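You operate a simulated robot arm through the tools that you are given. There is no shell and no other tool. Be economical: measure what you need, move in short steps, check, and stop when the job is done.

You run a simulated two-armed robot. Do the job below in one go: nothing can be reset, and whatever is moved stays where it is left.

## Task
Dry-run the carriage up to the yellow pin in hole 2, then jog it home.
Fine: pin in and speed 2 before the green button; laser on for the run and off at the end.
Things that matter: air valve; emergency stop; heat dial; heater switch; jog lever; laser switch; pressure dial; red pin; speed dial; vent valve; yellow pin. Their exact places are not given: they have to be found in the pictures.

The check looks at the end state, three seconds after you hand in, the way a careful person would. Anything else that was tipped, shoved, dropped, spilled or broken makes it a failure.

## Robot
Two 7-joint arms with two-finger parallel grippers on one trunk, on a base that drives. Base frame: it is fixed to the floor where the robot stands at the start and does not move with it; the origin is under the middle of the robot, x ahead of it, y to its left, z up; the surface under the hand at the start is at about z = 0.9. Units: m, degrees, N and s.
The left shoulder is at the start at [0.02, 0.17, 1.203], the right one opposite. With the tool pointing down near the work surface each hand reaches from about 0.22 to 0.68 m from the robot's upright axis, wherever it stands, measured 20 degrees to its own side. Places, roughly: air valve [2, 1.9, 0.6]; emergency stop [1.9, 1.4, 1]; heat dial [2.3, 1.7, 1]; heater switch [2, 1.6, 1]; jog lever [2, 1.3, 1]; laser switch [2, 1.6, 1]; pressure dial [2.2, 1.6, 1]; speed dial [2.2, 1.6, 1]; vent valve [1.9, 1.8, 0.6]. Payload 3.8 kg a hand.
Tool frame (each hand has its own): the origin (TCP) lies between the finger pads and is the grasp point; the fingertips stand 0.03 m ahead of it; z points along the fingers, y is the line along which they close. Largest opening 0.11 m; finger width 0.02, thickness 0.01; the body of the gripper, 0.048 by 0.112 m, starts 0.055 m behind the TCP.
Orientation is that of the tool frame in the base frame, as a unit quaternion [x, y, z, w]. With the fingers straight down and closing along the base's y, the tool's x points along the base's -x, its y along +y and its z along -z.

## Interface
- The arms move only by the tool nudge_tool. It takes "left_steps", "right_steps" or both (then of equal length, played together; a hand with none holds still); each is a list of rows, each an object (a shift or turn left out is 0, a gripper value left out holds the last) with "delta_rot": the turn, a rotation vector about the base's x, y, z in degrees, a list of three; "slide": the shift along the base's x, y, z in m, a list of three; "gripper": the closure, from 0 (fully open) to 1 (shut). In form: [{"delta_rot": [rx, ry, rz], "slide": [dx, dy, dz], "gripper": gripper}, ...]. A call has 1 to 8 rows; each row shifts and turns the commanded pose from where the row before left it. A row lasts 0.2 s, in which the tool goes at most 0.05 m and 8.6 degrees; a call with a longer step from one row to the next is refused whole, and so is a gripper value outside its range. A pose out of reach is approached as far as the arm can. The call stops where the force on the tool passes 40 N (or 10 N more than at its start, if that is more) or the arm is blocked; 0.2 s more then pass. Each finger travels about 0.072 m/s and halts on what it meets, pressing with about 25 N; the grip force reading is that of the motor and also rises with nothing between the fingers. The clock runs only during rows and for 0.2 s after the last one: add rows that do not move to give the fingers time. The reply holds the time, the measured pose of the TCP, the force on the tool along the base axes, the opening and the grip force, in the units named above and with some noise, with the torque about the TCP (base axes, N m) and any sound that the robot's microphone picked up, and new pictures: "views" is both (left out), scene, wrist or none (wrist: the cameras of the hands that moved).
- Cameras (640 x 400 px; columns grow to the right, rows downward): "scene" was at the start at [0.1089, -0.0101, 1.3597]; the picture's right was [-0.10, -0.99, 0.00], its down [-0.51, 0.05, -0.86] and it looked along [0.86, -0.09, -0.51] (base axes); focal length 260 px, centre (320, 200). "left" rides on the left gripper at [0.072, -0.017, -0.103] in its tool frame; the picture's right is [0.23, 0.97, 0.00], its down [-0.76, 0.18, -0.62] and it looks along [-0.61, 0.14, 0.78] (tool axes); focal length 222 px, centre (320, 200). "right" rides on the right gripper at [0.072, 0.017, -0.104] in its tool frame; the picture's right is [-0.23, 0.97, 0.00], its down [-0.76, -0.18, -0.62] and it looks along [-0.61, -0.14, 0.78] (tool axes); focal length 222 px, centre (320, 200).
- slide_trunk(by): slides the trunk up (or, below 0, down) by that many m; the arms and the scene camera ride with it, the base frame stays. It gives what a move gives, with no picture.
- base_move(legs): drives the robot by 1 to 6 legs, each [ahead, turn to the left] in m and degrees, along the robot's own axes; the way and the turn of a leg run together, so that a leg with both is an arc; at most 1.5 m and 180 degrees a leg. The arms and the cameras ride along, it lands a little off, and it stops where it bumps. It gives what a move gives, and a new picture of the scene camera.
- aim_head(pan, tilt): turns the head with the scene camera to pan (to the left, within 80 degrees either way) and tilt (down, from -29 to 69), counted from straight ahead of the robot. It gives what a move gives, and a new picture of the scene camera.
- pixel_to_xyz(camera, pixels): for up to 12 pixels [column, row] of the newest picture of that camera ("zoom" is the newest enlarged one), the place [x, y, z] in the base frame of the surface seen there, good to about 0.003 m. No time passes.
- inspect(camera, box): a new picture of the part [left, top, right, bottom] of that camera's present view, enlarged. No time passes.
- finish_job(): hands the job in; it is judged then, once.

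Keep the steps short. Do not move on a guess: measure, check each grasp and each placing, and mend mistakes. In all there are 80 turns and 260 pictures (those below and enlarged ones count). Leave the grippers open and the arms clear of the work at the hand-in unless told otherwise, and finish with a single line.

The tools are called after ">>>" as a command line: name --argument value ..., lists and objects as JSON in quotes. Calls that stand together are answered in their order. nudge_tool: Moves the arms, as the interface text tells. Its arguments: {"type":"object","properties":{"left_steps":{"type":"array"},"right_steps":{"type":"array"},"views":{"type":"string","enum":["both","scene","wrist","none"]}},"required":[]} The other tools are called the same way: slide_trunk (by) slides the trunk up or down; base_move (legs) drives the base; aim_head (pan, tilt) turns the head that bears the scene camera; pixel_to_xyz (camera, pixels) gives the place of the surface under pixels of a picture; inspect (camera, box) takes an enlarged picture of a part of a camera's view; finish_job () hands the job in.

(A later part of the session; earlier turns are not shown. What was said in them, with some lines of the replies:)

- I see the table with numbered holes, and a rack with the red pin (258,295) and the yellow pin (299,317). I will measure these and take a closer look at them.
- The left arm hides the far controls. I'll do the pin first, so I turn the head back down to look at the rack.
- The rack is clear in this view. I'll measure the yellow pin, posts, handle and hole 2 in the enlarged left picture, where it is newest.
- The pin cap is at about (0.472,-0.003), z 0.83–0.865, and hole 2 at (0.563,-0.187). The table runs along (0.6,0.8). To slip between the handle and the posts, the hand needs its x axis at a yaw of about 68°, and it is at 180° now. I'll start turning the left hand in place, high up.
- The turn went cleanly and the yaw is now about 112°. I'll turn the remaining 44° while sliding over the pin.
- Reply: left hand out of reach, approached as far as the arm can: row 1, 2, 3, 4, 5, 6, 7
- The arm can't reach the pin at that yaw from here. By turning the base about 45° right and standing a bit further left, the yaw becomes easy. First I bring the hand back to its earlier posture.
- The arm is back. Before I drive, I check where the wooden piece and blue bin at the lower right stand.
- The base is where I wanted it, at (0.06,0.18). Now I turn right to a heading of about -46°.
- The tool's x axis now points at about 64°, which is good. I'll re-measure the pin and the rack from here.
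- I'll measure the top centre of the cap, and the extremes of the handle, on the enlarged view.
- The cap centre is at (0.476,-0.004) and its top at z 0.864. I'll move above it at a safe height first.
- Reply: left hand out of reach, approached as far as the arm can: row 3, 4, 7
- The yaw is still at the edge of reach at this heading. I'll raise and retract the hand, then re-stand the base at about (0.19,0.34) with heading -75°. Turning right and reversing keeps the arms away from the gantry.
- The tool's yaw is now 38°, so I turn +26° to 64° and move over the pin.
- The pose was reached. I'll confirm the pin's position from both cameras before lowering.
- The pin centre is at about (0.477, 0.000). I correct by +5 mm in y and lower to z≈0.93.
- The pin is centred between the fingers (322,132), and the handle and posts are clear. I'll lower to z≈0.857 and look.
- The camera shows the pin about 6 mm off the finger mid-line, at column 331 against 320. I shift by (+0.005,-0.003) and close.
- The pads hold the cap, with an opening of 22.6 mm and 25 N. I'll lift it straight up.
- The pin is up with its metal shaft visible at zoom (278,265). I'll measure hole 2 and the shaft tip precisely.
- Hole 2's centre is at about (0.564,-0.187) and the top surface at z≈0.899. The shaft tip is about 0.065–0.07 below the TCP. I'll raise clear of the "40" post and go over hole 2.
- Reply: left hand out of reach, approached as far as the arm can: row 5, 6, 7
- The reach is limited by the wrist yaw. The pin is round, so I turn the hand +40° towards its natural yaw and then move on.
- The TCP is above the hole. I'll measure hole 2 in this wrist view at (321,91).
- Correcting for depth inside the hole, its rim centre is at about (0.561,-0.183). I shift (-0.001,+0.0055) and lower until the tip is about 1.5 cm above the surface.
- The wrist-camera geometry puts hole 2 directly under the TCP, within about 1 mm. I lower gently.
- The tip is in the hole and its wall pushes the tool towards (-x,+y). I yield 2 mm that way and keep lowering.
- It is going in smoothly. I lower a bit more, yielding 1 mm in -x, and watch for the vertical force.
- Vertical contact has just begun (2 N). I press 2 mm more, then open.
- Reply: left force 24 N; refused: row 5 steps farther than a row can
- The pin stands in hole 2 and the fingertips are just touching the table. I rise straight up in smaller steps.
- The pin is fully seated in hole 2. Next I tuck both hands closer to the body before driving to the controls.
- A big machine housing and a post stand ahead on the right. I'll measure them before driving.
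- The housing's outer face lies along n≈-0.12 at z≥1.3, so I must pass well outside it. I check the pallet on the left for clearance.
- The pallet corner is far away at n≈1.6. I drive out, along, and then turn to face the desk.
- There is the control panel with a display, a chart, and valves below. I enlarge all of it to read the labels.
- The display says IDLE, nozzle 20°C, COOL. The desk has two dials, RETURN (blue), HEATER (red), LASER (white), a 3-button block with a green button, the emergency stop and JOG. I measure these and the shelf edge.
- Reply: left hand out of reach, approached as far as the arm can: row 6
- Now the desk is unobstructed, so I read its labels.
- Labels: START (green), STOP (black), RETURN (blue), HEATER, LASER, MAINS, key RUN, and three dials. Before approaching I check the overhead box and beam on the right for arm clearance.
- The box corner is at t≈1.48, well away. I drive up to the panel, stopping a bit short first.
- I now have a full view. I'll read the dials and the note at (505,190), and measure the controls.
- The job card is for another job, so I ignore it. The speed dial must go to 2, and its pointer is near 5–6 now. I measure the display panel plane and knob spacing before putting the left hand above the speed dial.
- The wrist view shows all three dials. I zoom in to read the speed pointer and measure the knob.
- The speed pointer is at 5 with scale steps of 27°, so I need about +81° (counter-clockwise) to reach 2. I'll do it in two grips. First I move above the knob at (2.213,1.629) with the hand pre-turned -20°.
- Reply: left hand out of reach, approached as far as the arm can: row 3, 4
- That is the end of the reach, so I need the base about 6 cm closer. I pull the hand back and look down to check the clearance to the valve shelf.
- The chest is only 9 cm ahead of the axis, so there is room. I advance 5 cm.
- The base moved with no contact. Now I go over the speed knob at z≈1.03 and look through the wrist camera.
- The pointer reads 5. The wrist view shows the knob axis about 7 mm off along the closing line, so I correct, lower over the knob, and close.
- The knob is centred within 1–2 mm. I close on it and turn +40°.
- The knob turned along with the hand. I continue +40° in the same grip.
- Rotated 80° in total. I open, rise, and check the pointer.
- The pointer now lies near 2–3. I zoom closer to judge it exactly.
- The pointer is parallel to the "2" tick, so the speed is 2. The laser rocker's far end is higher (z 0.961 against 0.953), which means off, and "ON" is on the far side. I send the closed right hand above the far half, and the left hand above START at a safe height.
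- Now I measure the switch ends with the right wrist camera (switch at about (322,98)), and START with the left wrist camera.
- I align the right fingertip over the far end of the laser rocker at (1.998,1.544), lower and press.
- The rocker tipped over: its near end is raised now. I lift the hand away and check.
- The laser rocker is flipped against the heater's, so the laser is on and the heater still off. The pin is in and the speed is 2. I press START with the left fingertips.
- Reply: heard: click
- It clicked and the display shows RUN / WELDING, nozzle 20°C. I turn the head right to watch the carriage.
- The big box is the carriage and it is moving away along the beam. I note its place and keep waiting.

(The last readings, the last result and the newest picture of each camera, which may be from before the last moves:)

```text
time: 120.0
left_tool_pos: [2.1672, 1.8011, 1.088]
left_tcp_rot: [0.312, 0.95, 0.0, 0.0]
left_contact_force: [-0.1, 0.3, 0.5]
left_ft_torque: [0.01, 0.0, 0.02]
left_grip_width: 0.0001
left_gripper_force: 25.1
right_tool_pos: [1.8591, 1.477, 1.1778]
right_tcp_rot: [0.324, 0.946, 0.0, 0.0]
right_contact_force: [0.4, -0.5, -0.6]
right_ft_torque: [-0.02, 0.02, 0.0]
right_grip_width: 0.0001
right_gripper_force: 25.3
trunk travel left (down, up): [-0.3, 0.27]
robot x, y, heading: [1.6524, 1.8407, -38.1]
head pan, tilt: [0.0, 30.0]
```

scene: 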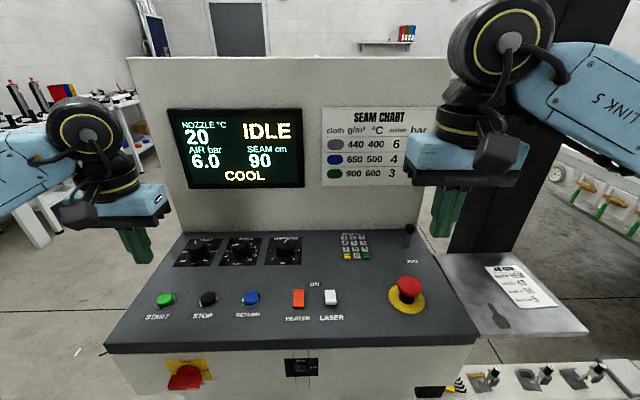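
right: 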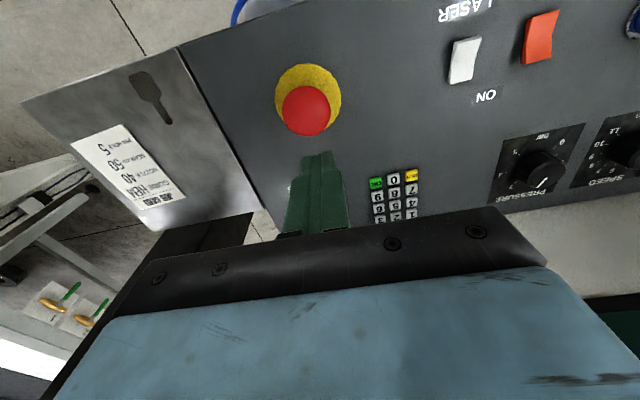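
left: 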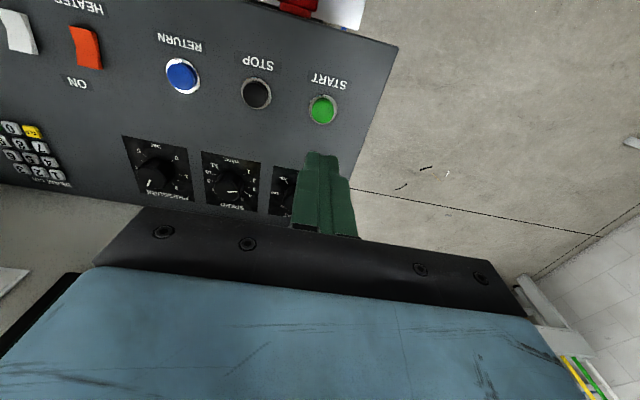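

The display is back to IDLE after about 0.40 m of travel, so the carriage stopped at the pin. Now the jog lever: I look closely and measure it.

>>> inspect --camera "scene" --box '[380, 215, 440, 270]'

>>> pixel_to_xyz --camera "scene" --pixels '[[410, 229], [409, 238], [408, 246], [407, 249], [412, 262], [407, 285], [402, 242]]'

>>> inspect --camera "right" --box '[0, 0, 640, 400]'

```text
7.27 times, centred on (410, 242) of scene
```

zoom: 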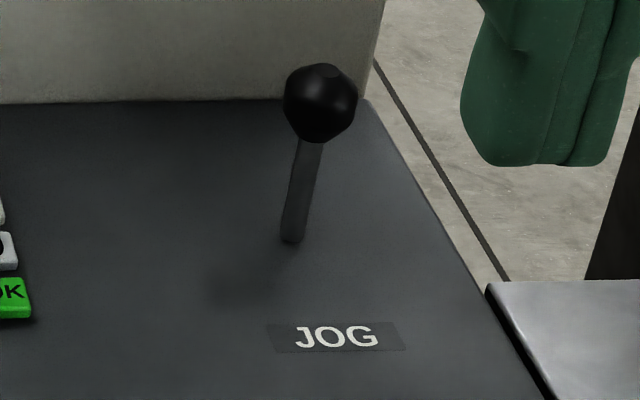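

```text
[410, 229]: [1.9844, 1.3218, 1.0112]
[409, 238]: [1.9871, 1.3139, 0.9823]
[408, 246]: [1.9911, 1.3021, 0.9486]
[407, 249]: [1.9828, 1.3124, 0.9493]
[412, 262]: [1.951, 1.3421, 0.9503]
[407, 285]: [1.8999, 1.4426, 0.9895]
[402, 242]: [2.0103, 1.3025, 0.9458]
```

```text
1.00 times, centred on (320, 200) of right (not enlarged: the box is as wide or as high as the picture)
```

zoom: 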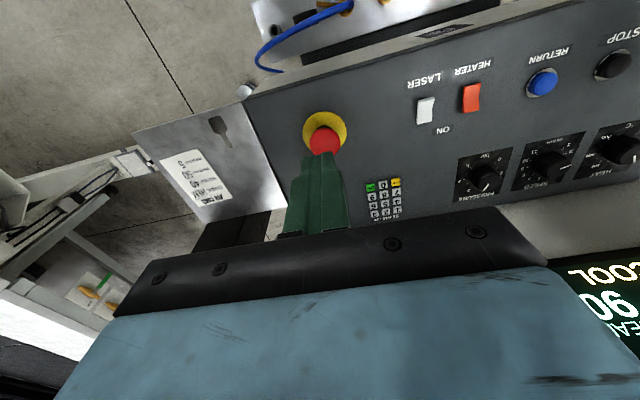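

The lever ball is at about (1.992,1.316,1.010) and its base at (1.987,1.306,0.949). I bring the right hand over it with the fingers 4 cm apart so that they straddle the ball along the table axis.

>>> nudge_tool --right_steps '[{"slide": [0.026, -0.032, 0], "gripper": 0.6}, {"slide": [0.026, -0.032, 0]}, {"slide": [0.027, -0.032, 0]}, {"slide": [0.027, -0.033, 0]}, {"slide": [0.027, -0.033, -0.02]}, {"slide": [0, 0, -0.04]}, {"slide": [0, 0, -0.03]}, {}]'

>>> inspect --camera "right" --box '[240, 80, 400, 220]'

```text
time: 121.8
left_tool_pos: [2.168, 1.8013, 1.0882]
left_tcp_rot: [0.312, 0.95, -0.001, 0.0]
left_contact_force: [0.4, -0.1, 1.0]
left_ft_torque: [-0.01, 0.0, 0.0]
left_grip_width: 0.0
left_gripper_force: 25.0
right_tool_pos: [1.9952, 1.3146, 1.0877]
right_tcp_rot: [0.324, 0.946, 0.0, -0.001]
right_contact_force: [0.1, 0.2, -0.3]
right_ft_torque: [0.0, -0.04, 0.01]
right_grip_width: 0.044
right_gripper_force: 0.1
trunk travel left (down, up): [-0.3, 0.27]
robot x, y, heading: [1.647, 1.8409, -37.7]
head pan, tilt: [0.0, 30.0]
```

scene: 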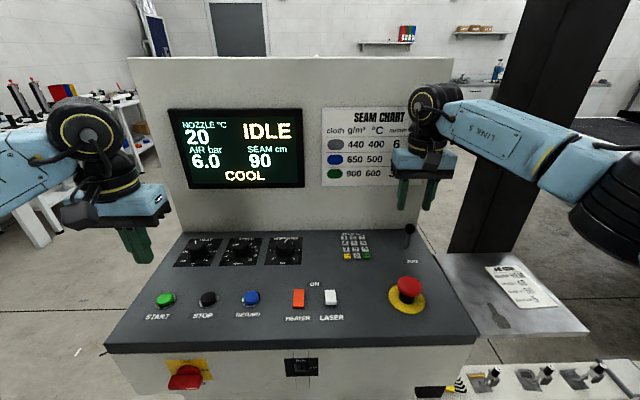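
right: 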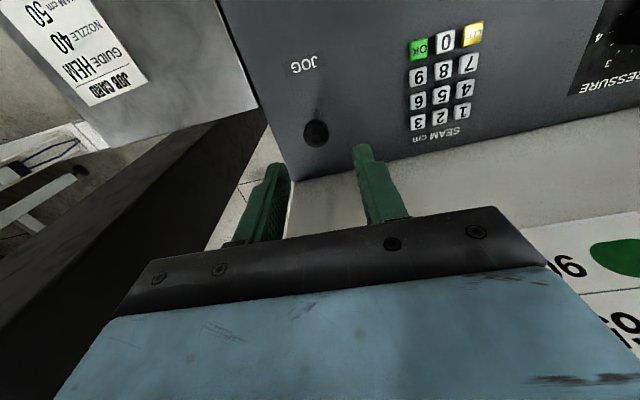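

```text
2.86 times, centred on (320, 150) of right
```

zoom: 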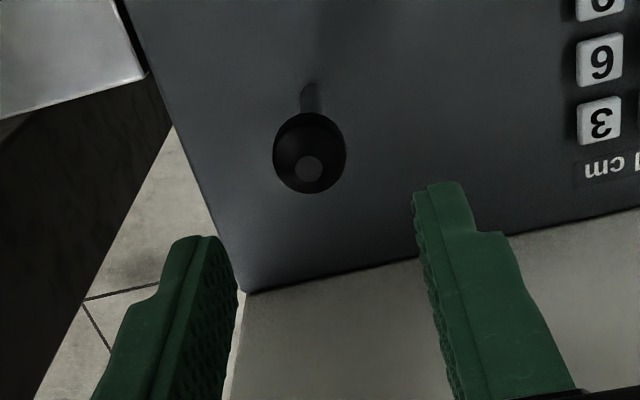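

The ball is centred between the fingers within 3 mm. I lower around it.

>>> nudge_tool --right_steps '[{"slide": [-0.001, -0.002, -0.03]}, {"slide": [0, 0, -0.03]}, {"slide": [0, 0, -0.01]}, {}]' --views "wrist"

>>> inspect --camera "scene" --box '[360, 160, 480, 270]'

```text
time: 122.8
left_tool_pos: [2.1677, 1.8017, 1.0881]
left_tcp_rot: [0.31, 0.951, -0.001, 0.0]
left_contact_force: [-0.6, 1.0, 0.4]
left_ft_torque: [-0.02, 0.0, 0.02]
left_grip_width: 0.0001
left_gripper_force: 24.9
right_tool_pos: [1.9908, 1.3118, 1.0196]
right_tcp_rot: [0.325, 0.946, 0.0, 0.0]
right_contact_force: [-0.1, 0.1, -0.2]
right_ft_torque: [-0.03, 0.02, 0.02]
right_grip_width: 0.044
right_gripper_force: 0.0
trunk travel left (down, up): [-0.3, 0.27]
robot x, y, heading: [1.649, 1.8398, -37.9]
head pan, tilt: [0.0, 30.0]
```

right: 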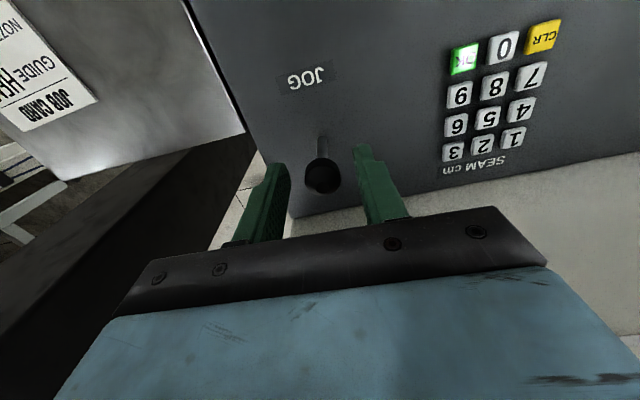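

```text
3.64 times, centred on (420, 215) of scene
```

zoom: 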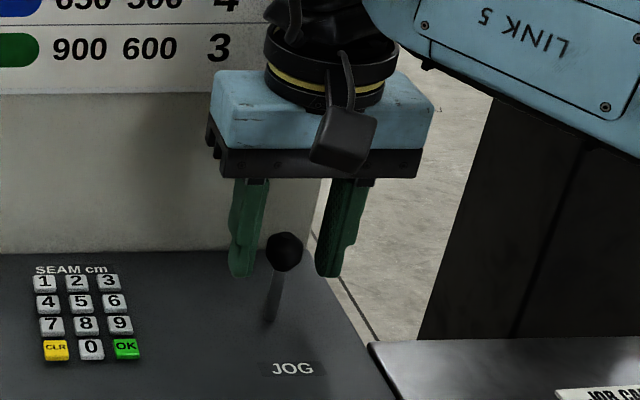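

The ball is between the fingers. I push gently to the left (towards home, +t) by 3 cm, while watching the force and the display.

>>> nudge_tool --right_steps '[{"slide": [0.006, 0.008, 0]}, {"slide": [0.003, 0.004, 0]}, {"slide": [0.003, 0.004, 0]}, {"slide": [0.003, 0.004, 0]}, {"slide": [0.003, 0.004, 0]}, {}]' --views "both"

>>> inspect --camera "scene" --box '[360, 160, 480, 270]'

```text
time: 124.2
left_tool_pos: [2.1672, 1.8018, 1.0878]
left_tcp_rot: [0.312, 0.95, 0.0, 0.0]
left_contact_force: [0.0, 0.2, -1.1]
left_ft_torque: [0.03, 0.02, -0.01]
left_grip_width: 0.0
left_gripper_force: 25.1
right_tool_pos: [2.0095, 1.3357, 1.0168]
right_tcp_rot: [0.326, 0.945, 0.0, -0.001]
right_contact_force: [-1.1, -0.9, -0.7]
right_ft_torque: [-0.01, -0.05, -0.04]
right_grip_width: 0.0445
right_gripper_force: 1.0
trunk travel left (down, up): [-0.3, 0.27]
robot x, y, heading: [1.6475, 1.8369, -37.7]
head pan, tilt: [0.0, 30.0]
```

scene: 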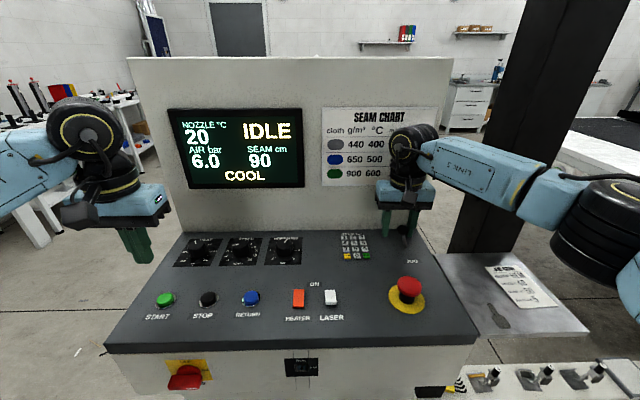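
right: 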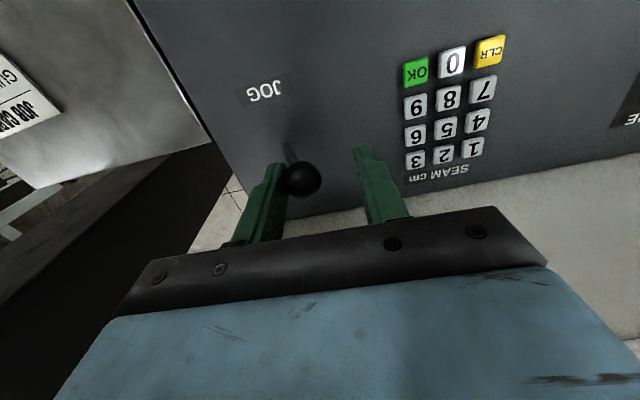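

```text
3.64 times, centred on (420, 215) of scene
```

zoom: 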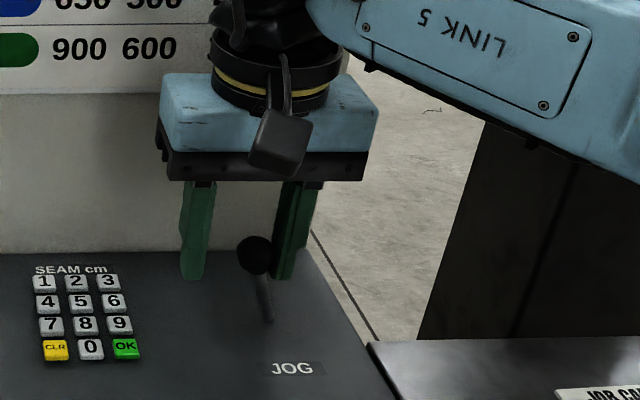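

The lever moved left with little force. I turn the head to see if the carriage is moving home.

>>> aim_head --pan -78 --tilt 20

>>> pixel_to_xyz --camera "scene" --pixels '[[300, 100], [380, 100]]'

```text
time: 125.7
left_tool_pos: [2.1676, 1.8022, 1.0882]
left_tcp_rot: [0.311, 0.95, 0.0, 0.0]
left_contact_force: [-0.4, -0.3, -0.1]
left_ft_torque: [-0.01, 0.02, -0.01]
left_grip_width: 0.0
left_gripper_force: 25.3
right_tool_pos: [2.0088, 1.3367, 1.0165]
right_tcp_rot: [0.324, 0.946, 0.0, -0.001]
right_contact_force: [-1.3, -1.6, -0.7]
right_ft_torque: [0.01, 0.04, -0.03]
right_grip_width: 0.0448
right_gripper_force: 0.5
trunk travel left (down, up): [-0.3, 0.27]
robot x, y, heading: [1.6473, 1.8374, -37.9]
head pan, tilt: [-78.0, 20.0]
```

scene: 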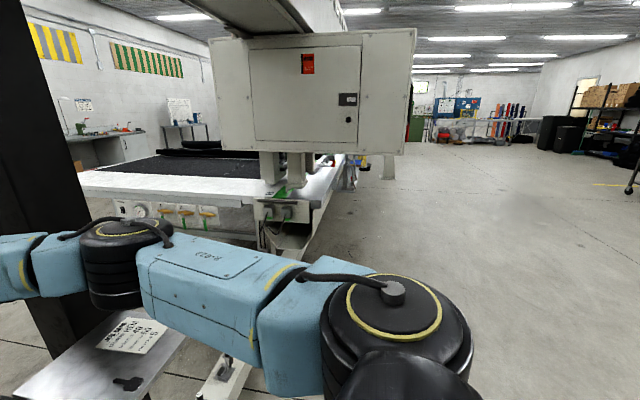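

```text
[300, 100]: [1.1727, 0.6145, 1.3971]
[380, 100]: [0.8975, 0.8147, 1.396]
```

The carriage is coming back (t from 1.08 to 1.20). I keep holding the lever.

>>> nudge_tool --right_steps '[{}, {}, {}, {}, {}, {}, {}, {}]' --views "none"

>>> nudge_tool --right_steps '[{}, {}, {}, {}, {}, {}, {}, {}]' --views "scene"

>>> pixel_to_xyz --camera "scene" --pixels '[[300, 100], [380, 100]]'

>>> nudge_tool --right_steps '[{}, {}, {}, {}, {}, {}, {}, {}]' --views "scene"

>>> pixel_to_xyz --camera "scene" --pixels '[[300, 100], [380, 100]]'

```text
time: 127.5
left_tool_pos: [2.1678, 1.802, 1.0871]
left_tcp_rot: [0.312, 0.95, 0.001, 0.001]
left_contact_force: [1.0, -0.3, -0.6]
left_ft_torque: [-0.02, -0.03, 0.0]
left_grip_width: 0.0001
left_gripper_force: 25.4
right_tool_pos: [2.0098, 1.3352, 1.0166]
right_tcp_rot: [0.324, 0.946, 0.0, -0.002]
right_contact_force: [-1.1, -0.7, 0.0]
right_ft_torque: [0.01, 0.04, 0.02]
right_grip_width: 0.0446
right_gripper_force: 0.6
trunk travel left (down, up): [-0.3, 0.27]
robot x, y, heading: [1.6502, 1.8401, -37.9]
head pan, tilt: [-78.0, 20.0]
```

```text
time: 129.3
left_tool_pos: [2.1684, 1.8011, 1.0879]
left_tcp_rot: [0.311, 0.95, 0.001, -0.001]
left_contact_force: [-0.4, -0.3, 0.4]
left_ft_torque: [0.01, 0.02, -0.02]
left_grip_width: 0.0
left_gripper_force: 25.3
right_tool_pos: [2.0103, 1.3358, 1.0179]
right_tcp_rot: [0.324, 0.946, 0.001, 0.0]
right_contact_force: [-0.1, -1.6, 0.3]
right_ft_torque: [-0.04, -0.01, 0.0]
right_grip_width: 0.045
right_gripper_force: 0.6
trunk travel left (down, up): [-0.3, 0.27]
robot x, y, heading: [1.6478, 1.8404, -37.6]
head pan, tilt: [-78.0, 20.0]
```

scene: 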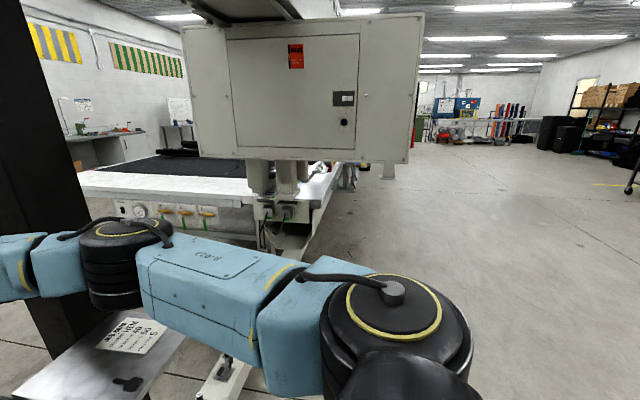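

```text
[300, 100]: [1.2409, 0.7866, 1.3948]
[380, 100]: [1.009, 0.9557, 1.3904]
```

```text
time: 131.1
left_tool_pos: [2.1676, 1.8013, 1.0877]
left_tcp_rot: [0.313, 0.95, 0.0, 0.0]
left_contact_force: [-0.5, 0.3, 0.0]
left_ft_torque: [0.01, 0.02, -0.01]
left_grip_width: 0.0001
left_gripper_force: 25.1
right_tool_pos: [2.0093, 1.3361, 1.0174]
right_tcp_rot: [0.325, 0.946, 0.0, -0.001]
right_contact_force: [-1.3, -0.9, -1.2]
right_ft_torque: [-0.01, 0.03, -0.02]
right_grip_width: 0.0444
right_gripper_force: 0.9
trunk travel left (down, up): [-0.3, 0.27]
robot x, y, heading: [1.6457, 1.8426, -37.9]
head pan, tilt: [-78.0, 20.0]
```

scene: 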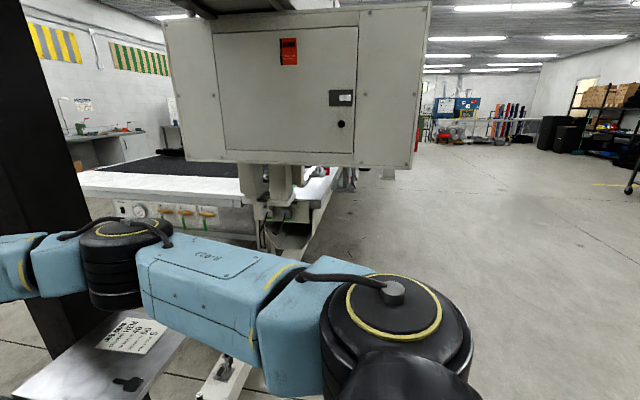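

```text
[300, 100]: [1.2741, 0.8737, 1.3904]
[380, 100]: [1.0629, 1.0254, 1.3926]
```

It is at t≈1.46 and the start was about 1.48. I hold a bit longer until it stops by itself.

>>> nudge_tool --right_steps '[{}, {}, {}, {}, {}, {}]' --views "scene"

>>> pixel_to_xyz --camera "scene" --pixels '[[300, 100], [380, 100]]'

>>> nudge_tool --right_steps '[{}, {}, {}, {}, {}, {}]' --views "scene"

>>> pixel_to_xyz --camera "scene" --pixels '[[300, 100], [380, 100]]'

```text
time: 132.5
left_tool_pos: [2.1671, 1.8016, 1.0884]
left_tcp_rot: [0.311, 0.95, 0.0, 0.0]
left_contact_force: [0.5, 0.4, 0.1]
left_ft_torque: [-0.01, -0.02, -0.03]
left_grip_width: 0.0
left_gripper_force: 25.1
right_tool_pos: [2.0094, 1.3361, 1.0182]
right_tcp_rot: [0.324, 0.946, 0.0, -0.001]
right_contact_force: [-1.7, -0.8, 0.8]
right_ft_torque: [-0.04, 0.03, -0.02]
right_grip_width: 0.0448
right_gripper_force: 0.8
trunk travel left (down, up): [-0.3, 0.27]
robot x, y, heading: [1.6495, 1.8402, -38.1]
head pan, tilt: [-78.0, 20.0]
```

scene: 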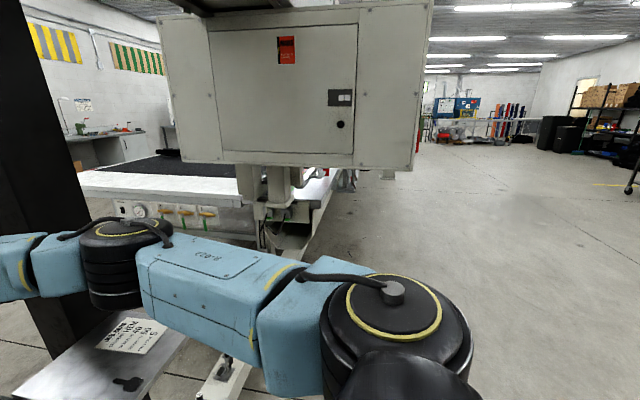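

```text
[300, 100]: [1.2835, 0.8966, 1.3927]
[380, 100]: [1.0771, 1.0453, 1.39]
```

```text
time: 133.9
left_tool_pos: [2.1674, 1.8008, 1.0885]
left_tcp_rot: [0.312, 0.95, 0.0, 0.0]
left_contact_force: [-0.4, -0.7, -1.1]
left_ft_torque: [-0.04, 0.01, 0.05]
left_grip_width: 0.0
left_gripper_force: 25.1
right_tool_pos: [2.0103, 1.3354, 1.0166]
right_tcp_rot: [0.324, 0.946, 0.0, -0.001]
right_contact_force: [-0.3, -0.5, 0.8]
right_ft_torque: [-0.03, -0.03, -0.05]
right_grip_width: 0.0444
right_gripper_force: 0.9
trunk travel left (down, up): [-0.3, 0.27]
robot x, y, heading: [1.6523, 1.8396, -37.7]
head pan, tilt: [-78.0, 20.0]
```

scene: 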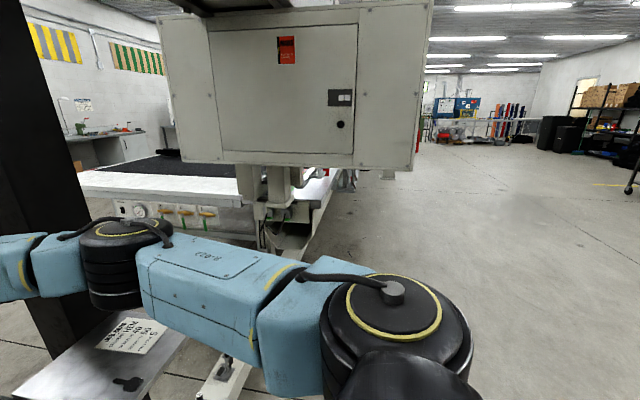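

```text
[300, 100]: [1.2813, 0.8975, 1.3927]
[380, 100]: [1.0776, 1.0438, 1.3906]
```

The carriage has stopped at home (t≈1.487). I let the lever return to the middle, rise off it, and turn the head back.

>>> nudge_tool --right_steps '[{"slide": [-0.006, -0.008, 0]}, {"slide": [-0.006, -0.008, 0]}, {"slide": [-0.006, -0.008, 0]}, {"slide": [0, 0, 0.04]}, {"slide": [0, 0, 0.045]}, {"slide": [0, 0, 0.03]}]' --views "none"

>>> aim_head --pan 0 --tilt 35

>>> inspect --camera "scene" --box '[260, 180, 440, 300]'

```text
time: 135.3
left_tool_pos: [2.1683, 1.8021, 1.0886]
left_tcp_rot: [0.311, 0.951, 0.0, 0.0]
left_contact_force: [0.3, -0.6, -0.3]
left_ft_torque: [0.02, -0.01, -0.02]
left_grip_width: 0.0
left_gripper_force: 25.0
right_tool_pos: [1.9908, 1.3118, 1.1344]
right_tcp_rot: [0.324, 0.946, 0.0, 0.0]
right_contact_force: [0.3, 0.5, -0.7]
right_ft_torque: [0.01, 0.01, -0.01]
right_grip_width: 0.0439
right_gripper_force: 0.0
trunk travel left (down, up): [-0.3, 0.27]
robot x, y, heading: [1.6466, 1.8424, -37.8]
head pan, tilt: [-78.0, 20.0]
```

```text
time: 136.8
left_tool_pos: [2.1687, 1.8026, 1.0878]
left_tcp_rot: [0.311, 0.95, 0.0, 0.0]
left_contact_force: [0.4, 0.7, 0.0]
left_ft_torque: [-0.02, 0.01, 0.03]
left_grip_width: 0.0
left_gripper_force: 25.6
right_tool_pos: [1.9906, 1.3117, 1.1331]
right_tcp_rot: [0.325, 0.946, 0.0, -0.001]
right_contact_force: [0.6, 0.6, -0.5]
right_ft_torque: [0.05, 0.01, -0.03]
right_grip_width: 0.0439
right_gripper_force: 0.0
trunk travel left (down, up): [-0.3, 0.27]
robot x, y, heading: [1.649, 1.8383, -37.9]
head pan, tilt: [0.0, 35.0]
```

scene: 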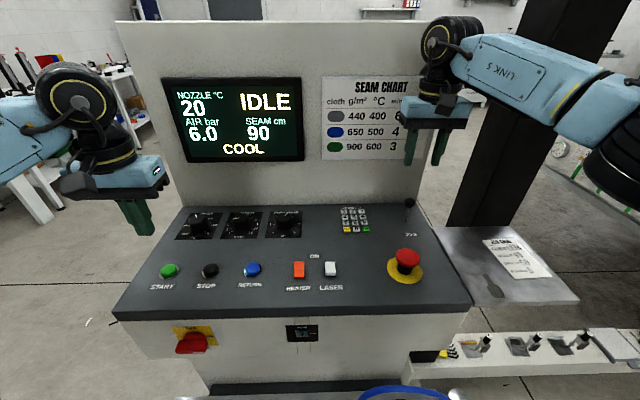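

```text
3.33 times, centred on (350, 240) of scene
```

zoom: 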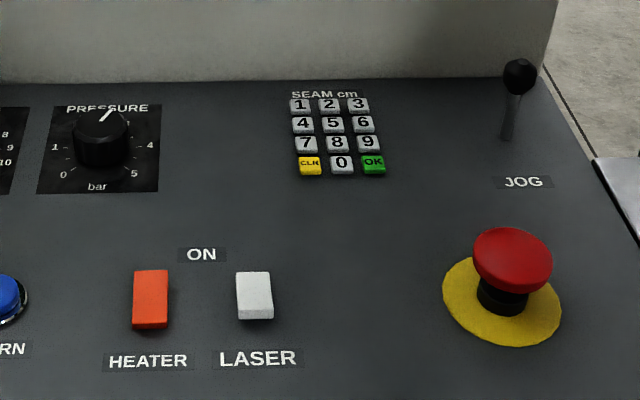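

The lever is upright again. Now laser off: closed right fingertips above the near half of the rocker (1.975,1.5615).

>>> nudge_tool --right_steps '[{"slide": [-0.003, 0.042, 0], "gripper": 1.0}, {"slide": [-0.003, 0.042, 0]}, {"slide": [-0.003, 0.042, 0]}, {"slide": [-0.003, 0.042, 0]}, {"slide": [-0.002, 0.042, 0]}, {"slide": [-0.0015, 0.0395, -0.02]}, {"slide": [0, 0, -0.04]}, {}]' --views "wrist"

>>> inspect --camera "right" --box '[240, 80, 400, 200]'

```text
time: 138.6
left_tool_pos: [2.168, 1.8022, 1.0875]
left_tcp_rot: [0.311, 0.951, 0.0, 0.0]
left_contact_force: [0.6, -0.6, -0.5]
left_ft_torque: [0.0, 0.01, 0.0]
left_grip_width: 0.0
left_gripper_force: 24.9
right_tool_pos: [1.976, 1.5606, 1.0717]
right_tcp_rot: [0.325, 0.946, 0.0, 0.0]
right_contact_force: [-0.8, 0.3, 1.7]
right_ft_torque: [-0.01, 0.01, -0.01]
right_grip_width: 0.0
right_gripper_force: 24.7
trunk travel left (down, up): [-0.3, 0.27]
robot x, y, heading: [1.6526, 1.8372, -37.8]
head pan, tilt: [0.0, 35.0]
```

right: 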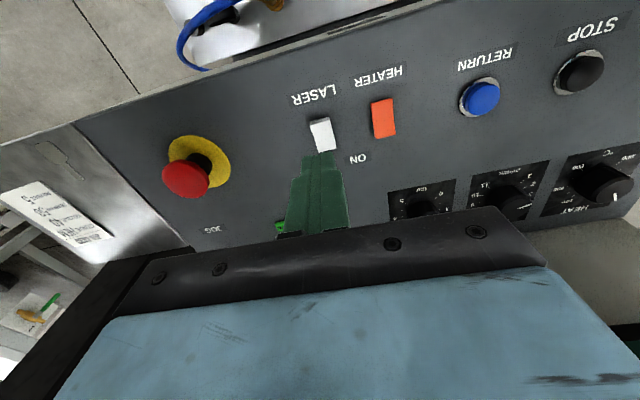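

```text
3.33 times, centred on (320, 140) of right
```

zoom: 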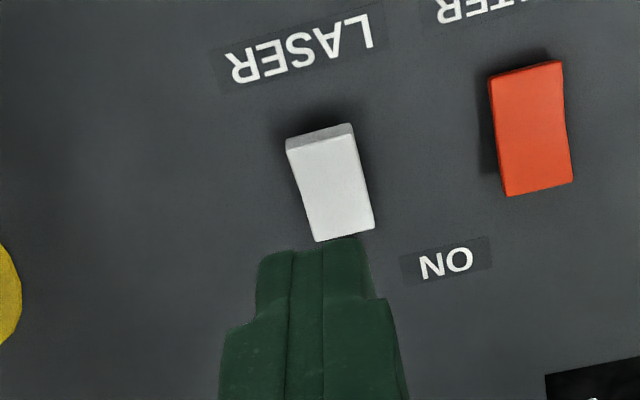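

The near end of the rocker lies right under the TCP. I press down and lift.

>>> nudge_tool --right_steps '[{"slide": [0.0005, 0, -0.04]}, {"slide": [0, 0, -0.03]}, {"slide": [0, 0, -0.006]}, {"slide": [0, 0, -0.004]}, {"slide": [0, 0, -0.004]}, {}, {"slide": [0, 0, 0.03]}, {"slide": [0, 0, 0.04]}]' --views "wrist"

>>> inspect --camera "right" --box '[240, 80, 400, 200]'

```text
time: 140.4
left_tool_pos: [2.1684, 1.8023, 1.0882]
left_tcp_rot: [0.31, 0.951, 0.0, 0.0]
left_contact_force: [0.9, 0.5, -0.3]
left_ft_torque: [0.0, 0.0, 0.0]
left_grip_width: 0.0
left_gripper_force: 25.0
right_tool_pos: [1.9762, 1.5609, 1.0593]
right_tcp_rot: [0.325, 0.946, 0.0, 0.0]
right_contact_force: [0.9, 0.1, 1.2]
right_ft_torque: [0.0, 0.04, 0.0]
right_grip_width: 0.0
right_gripper_force: 25.1
trunk travel left (down, up): [-0.3, 0.27]
robot x, y, heading: [1.6472, 1.8415, -37.6]
head pan, tilt: [0.0, 35.0]
```

right: 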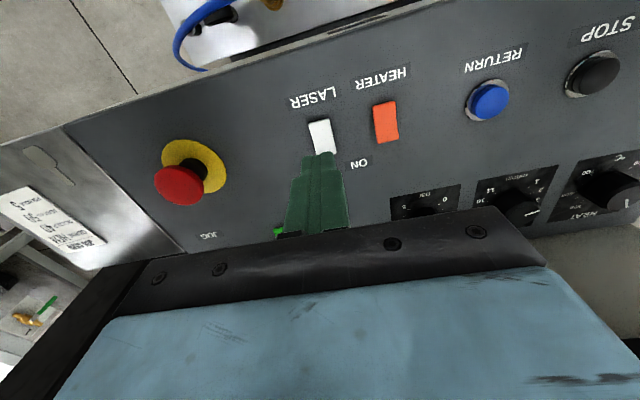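

```text
3.33 times, centred on (320, 140) of right
```

zoom: 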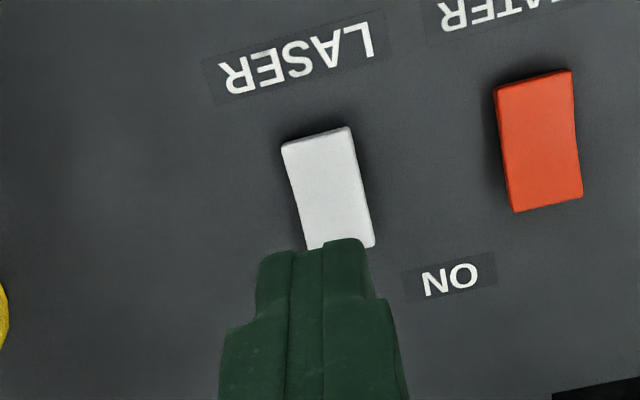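

The laser is off again and matches the heater rocker. I raise and pull back both hands and open the grippers.

>>> nudge_tool --right_steps '[{"slide": [0, 0, 0.04]}, {"slide": [0, 0, 0.04]}, {"slide": [-0.03, 0.0, 0.03]}, {"slide": [-0.04, 0.0, 0]}, {"slide": [-0.04, -0.01, 0]}, {"slide": [-0.04, -0.01, 0], "gripper": 0.5}, {"slide": [-0.04, -0.01, 0], "gripper": 0}, {}]' --left_steps '[{"slide": [0, 0, 0.04]}, {"slide": [0, 0, 0.04]}, {"slide": [-0.03, 0.02, 0.03]}, {"slide": [-0.035, 0.025, 0]}, {"slide": [-0.035, 0.025, 0]}, {"slide": [-0.035, 0.025, 0], "gripper": 0.5}, {"slide": [-0.035, 0.025, 0], "gripper": 0}, {}]' --views "none"

>>> aim_head --pan 0 --tilt 40

>>> inspect --camera "scene" --box '[140, 50, 460, 270]'

>>> aim_head --pan -78 --tilt 20

```text
time: 142.2
left_tool_pos: [2.0006, 1.9212, 1.1994]
left_tcp_rot: [0.311, 0.951, 0.0, -0.001]
left_contact_force: [0.3, -0.1, -0.6]
left_ft_torque: [-0.01, 0.01, -0.01]
left_grip_width: 0.109
left_gripper_force: 0.5
right_tool_pos: [1.7874, 1.532, 1.1672]
right_tcp_rot: [0.325, 0.946, 0.0, 0.0]
right_contact_force: [-0.6, 0.3, 0.7]
right_ft_torque: [0.02, 0.04, 0.0]
right_grip_width: 0.1091
right_gripper_force: 0.3
trunk travel left (down, up): [-0.3, 0.27]
robot x, y, heading: [1.649, 1.8358, -37.8]
head pan, tilt: [0.0, 35.0]
```

```text
time: 142.8
left_tool_pos: [1.9996, 1.9209, 1.2002]
left_tcp_rot: [0.311, 0.951, 0.0, 0.001]
left_contact_force: [0.6, 0.4, -0.3]
left_ft_torque: [0.0, 0.02, -0.03]
left_grip_width: 0.11
left_gripper_force: 0.2
right_tool_pos: [1.7859, 1.5331, 1.1672]
right_tcp_rot: [0.325, 0.946, 0.001, 0.0]
right_contact_force: [-0.2, -0.5, 0.8]
right_ft_torque: [-0.01, 0.02, -0.02]
right_grip_width: 0.1097
right_gripper_force: 0.0
trunk travel left (down, up): [-0.3, 0.27]
robot x, y, heading: [1.6479, 1.841, -37.5]
head pan, tilt: [0.0, 40.0]
```

scene: 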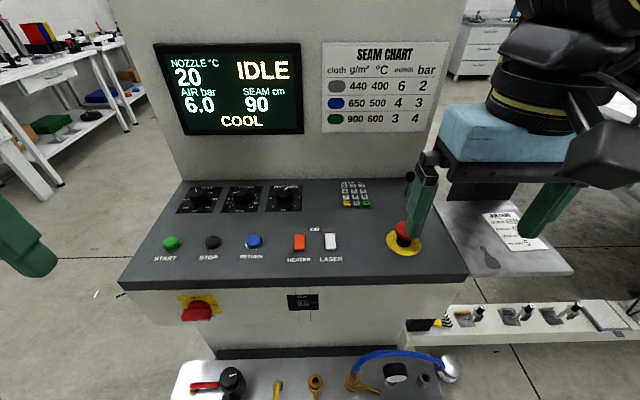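

```text
1.82 times, centred on (300, 160) of scene
```

zoom: 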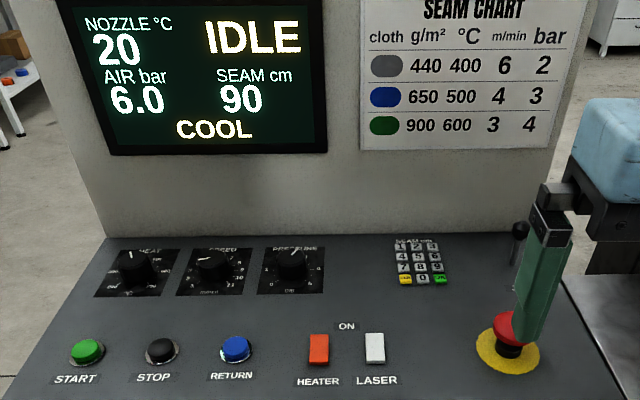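

```text
time: 144.3
left_tool_pos: [2.0003, 1.9201, 1.1979]
left_tcp_rot: [0.312, 0.95, -0.001, 0.0]
left_contact_force: [0.2, -0.3, 0.2]
left_ft_torque: [0.0, 0.0, 0.0]
left_grip_width: 0.1101
left_gripper_force: 0.1
right_tool_pos: [1.7861, 1.5314, 1.1684]
right_tcp_rot: [0.324, 0.946, 0.001, 0.0]
right_contact_force: [0.2, 0.3, 0.0]
right_ft_torque: [-0.03, 0.01, 0.0]
right_grip_width: 0.1099
right_gripper_force: 0.1
trunk travel left (down, up): [-0.3, 0.27]
robot x, y, heading: [1.6516, 1.8393, -37.9]
head pan, tilt: [-78.0, 20.0]
```

scene: 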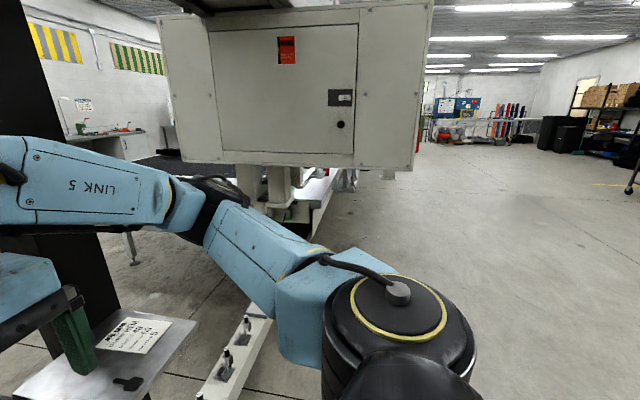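

The carriage is home, the display shows IDLE, the heater and laser are off, and the lever is centred. I back the robot away to leave the arms well clear.

>>> base_move --legs '[[-0.35, 0]]'

```text
time: 146.6
left_tool_pos: [1.7205, 2.1362, 1.2003]
left_tcp_rot: [0.313, 0.95, 0.0, 0.0]
left_contact_force: [-0.4, -0.3, 1.0]
left_ft_torque: [-0.02, 0.01, 0.0]
left_grip_width: 0.1102
left_gripper_force: 0.1
right_tool_pos: [1.5062, 1.7482, 1.1685]
right_tcp_rot: [0.326, 0.945, 0.0, 0.0]
right_contact_force: [-0.4, 0.4, 0.1]
right_ft_torque: [-0.02, -0.01, 0.0]
right_grip_width: 0.11
right_gripper_force: 0.0
trunk travel left (down, up): [-0.3, 0.27]
robot x, y, heading: [1.3718, 2.0581, -38.0]
head pan, tilt: [-78.0, 20.0]
```

scene: 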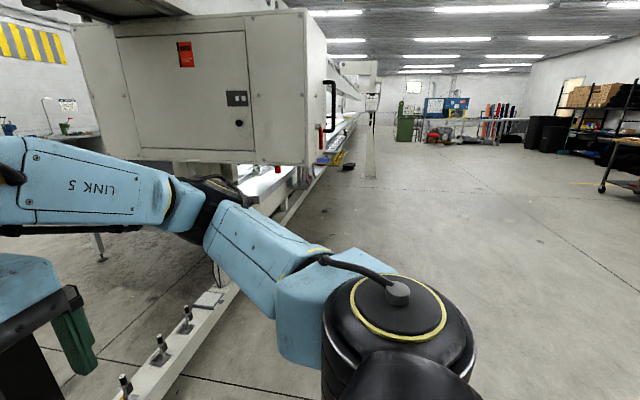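

Everything is in its end state and the arms are clear, so I hand in.

>>> finish_job

```text
The job is handed in.
```

The yellow pin is in hole 2 and the dry run was done at speed 2 with the laser on; by its measured travel the carriage stopped at the pin, then I jogged it home and switched the laser off, and the heater stayed off throughout.
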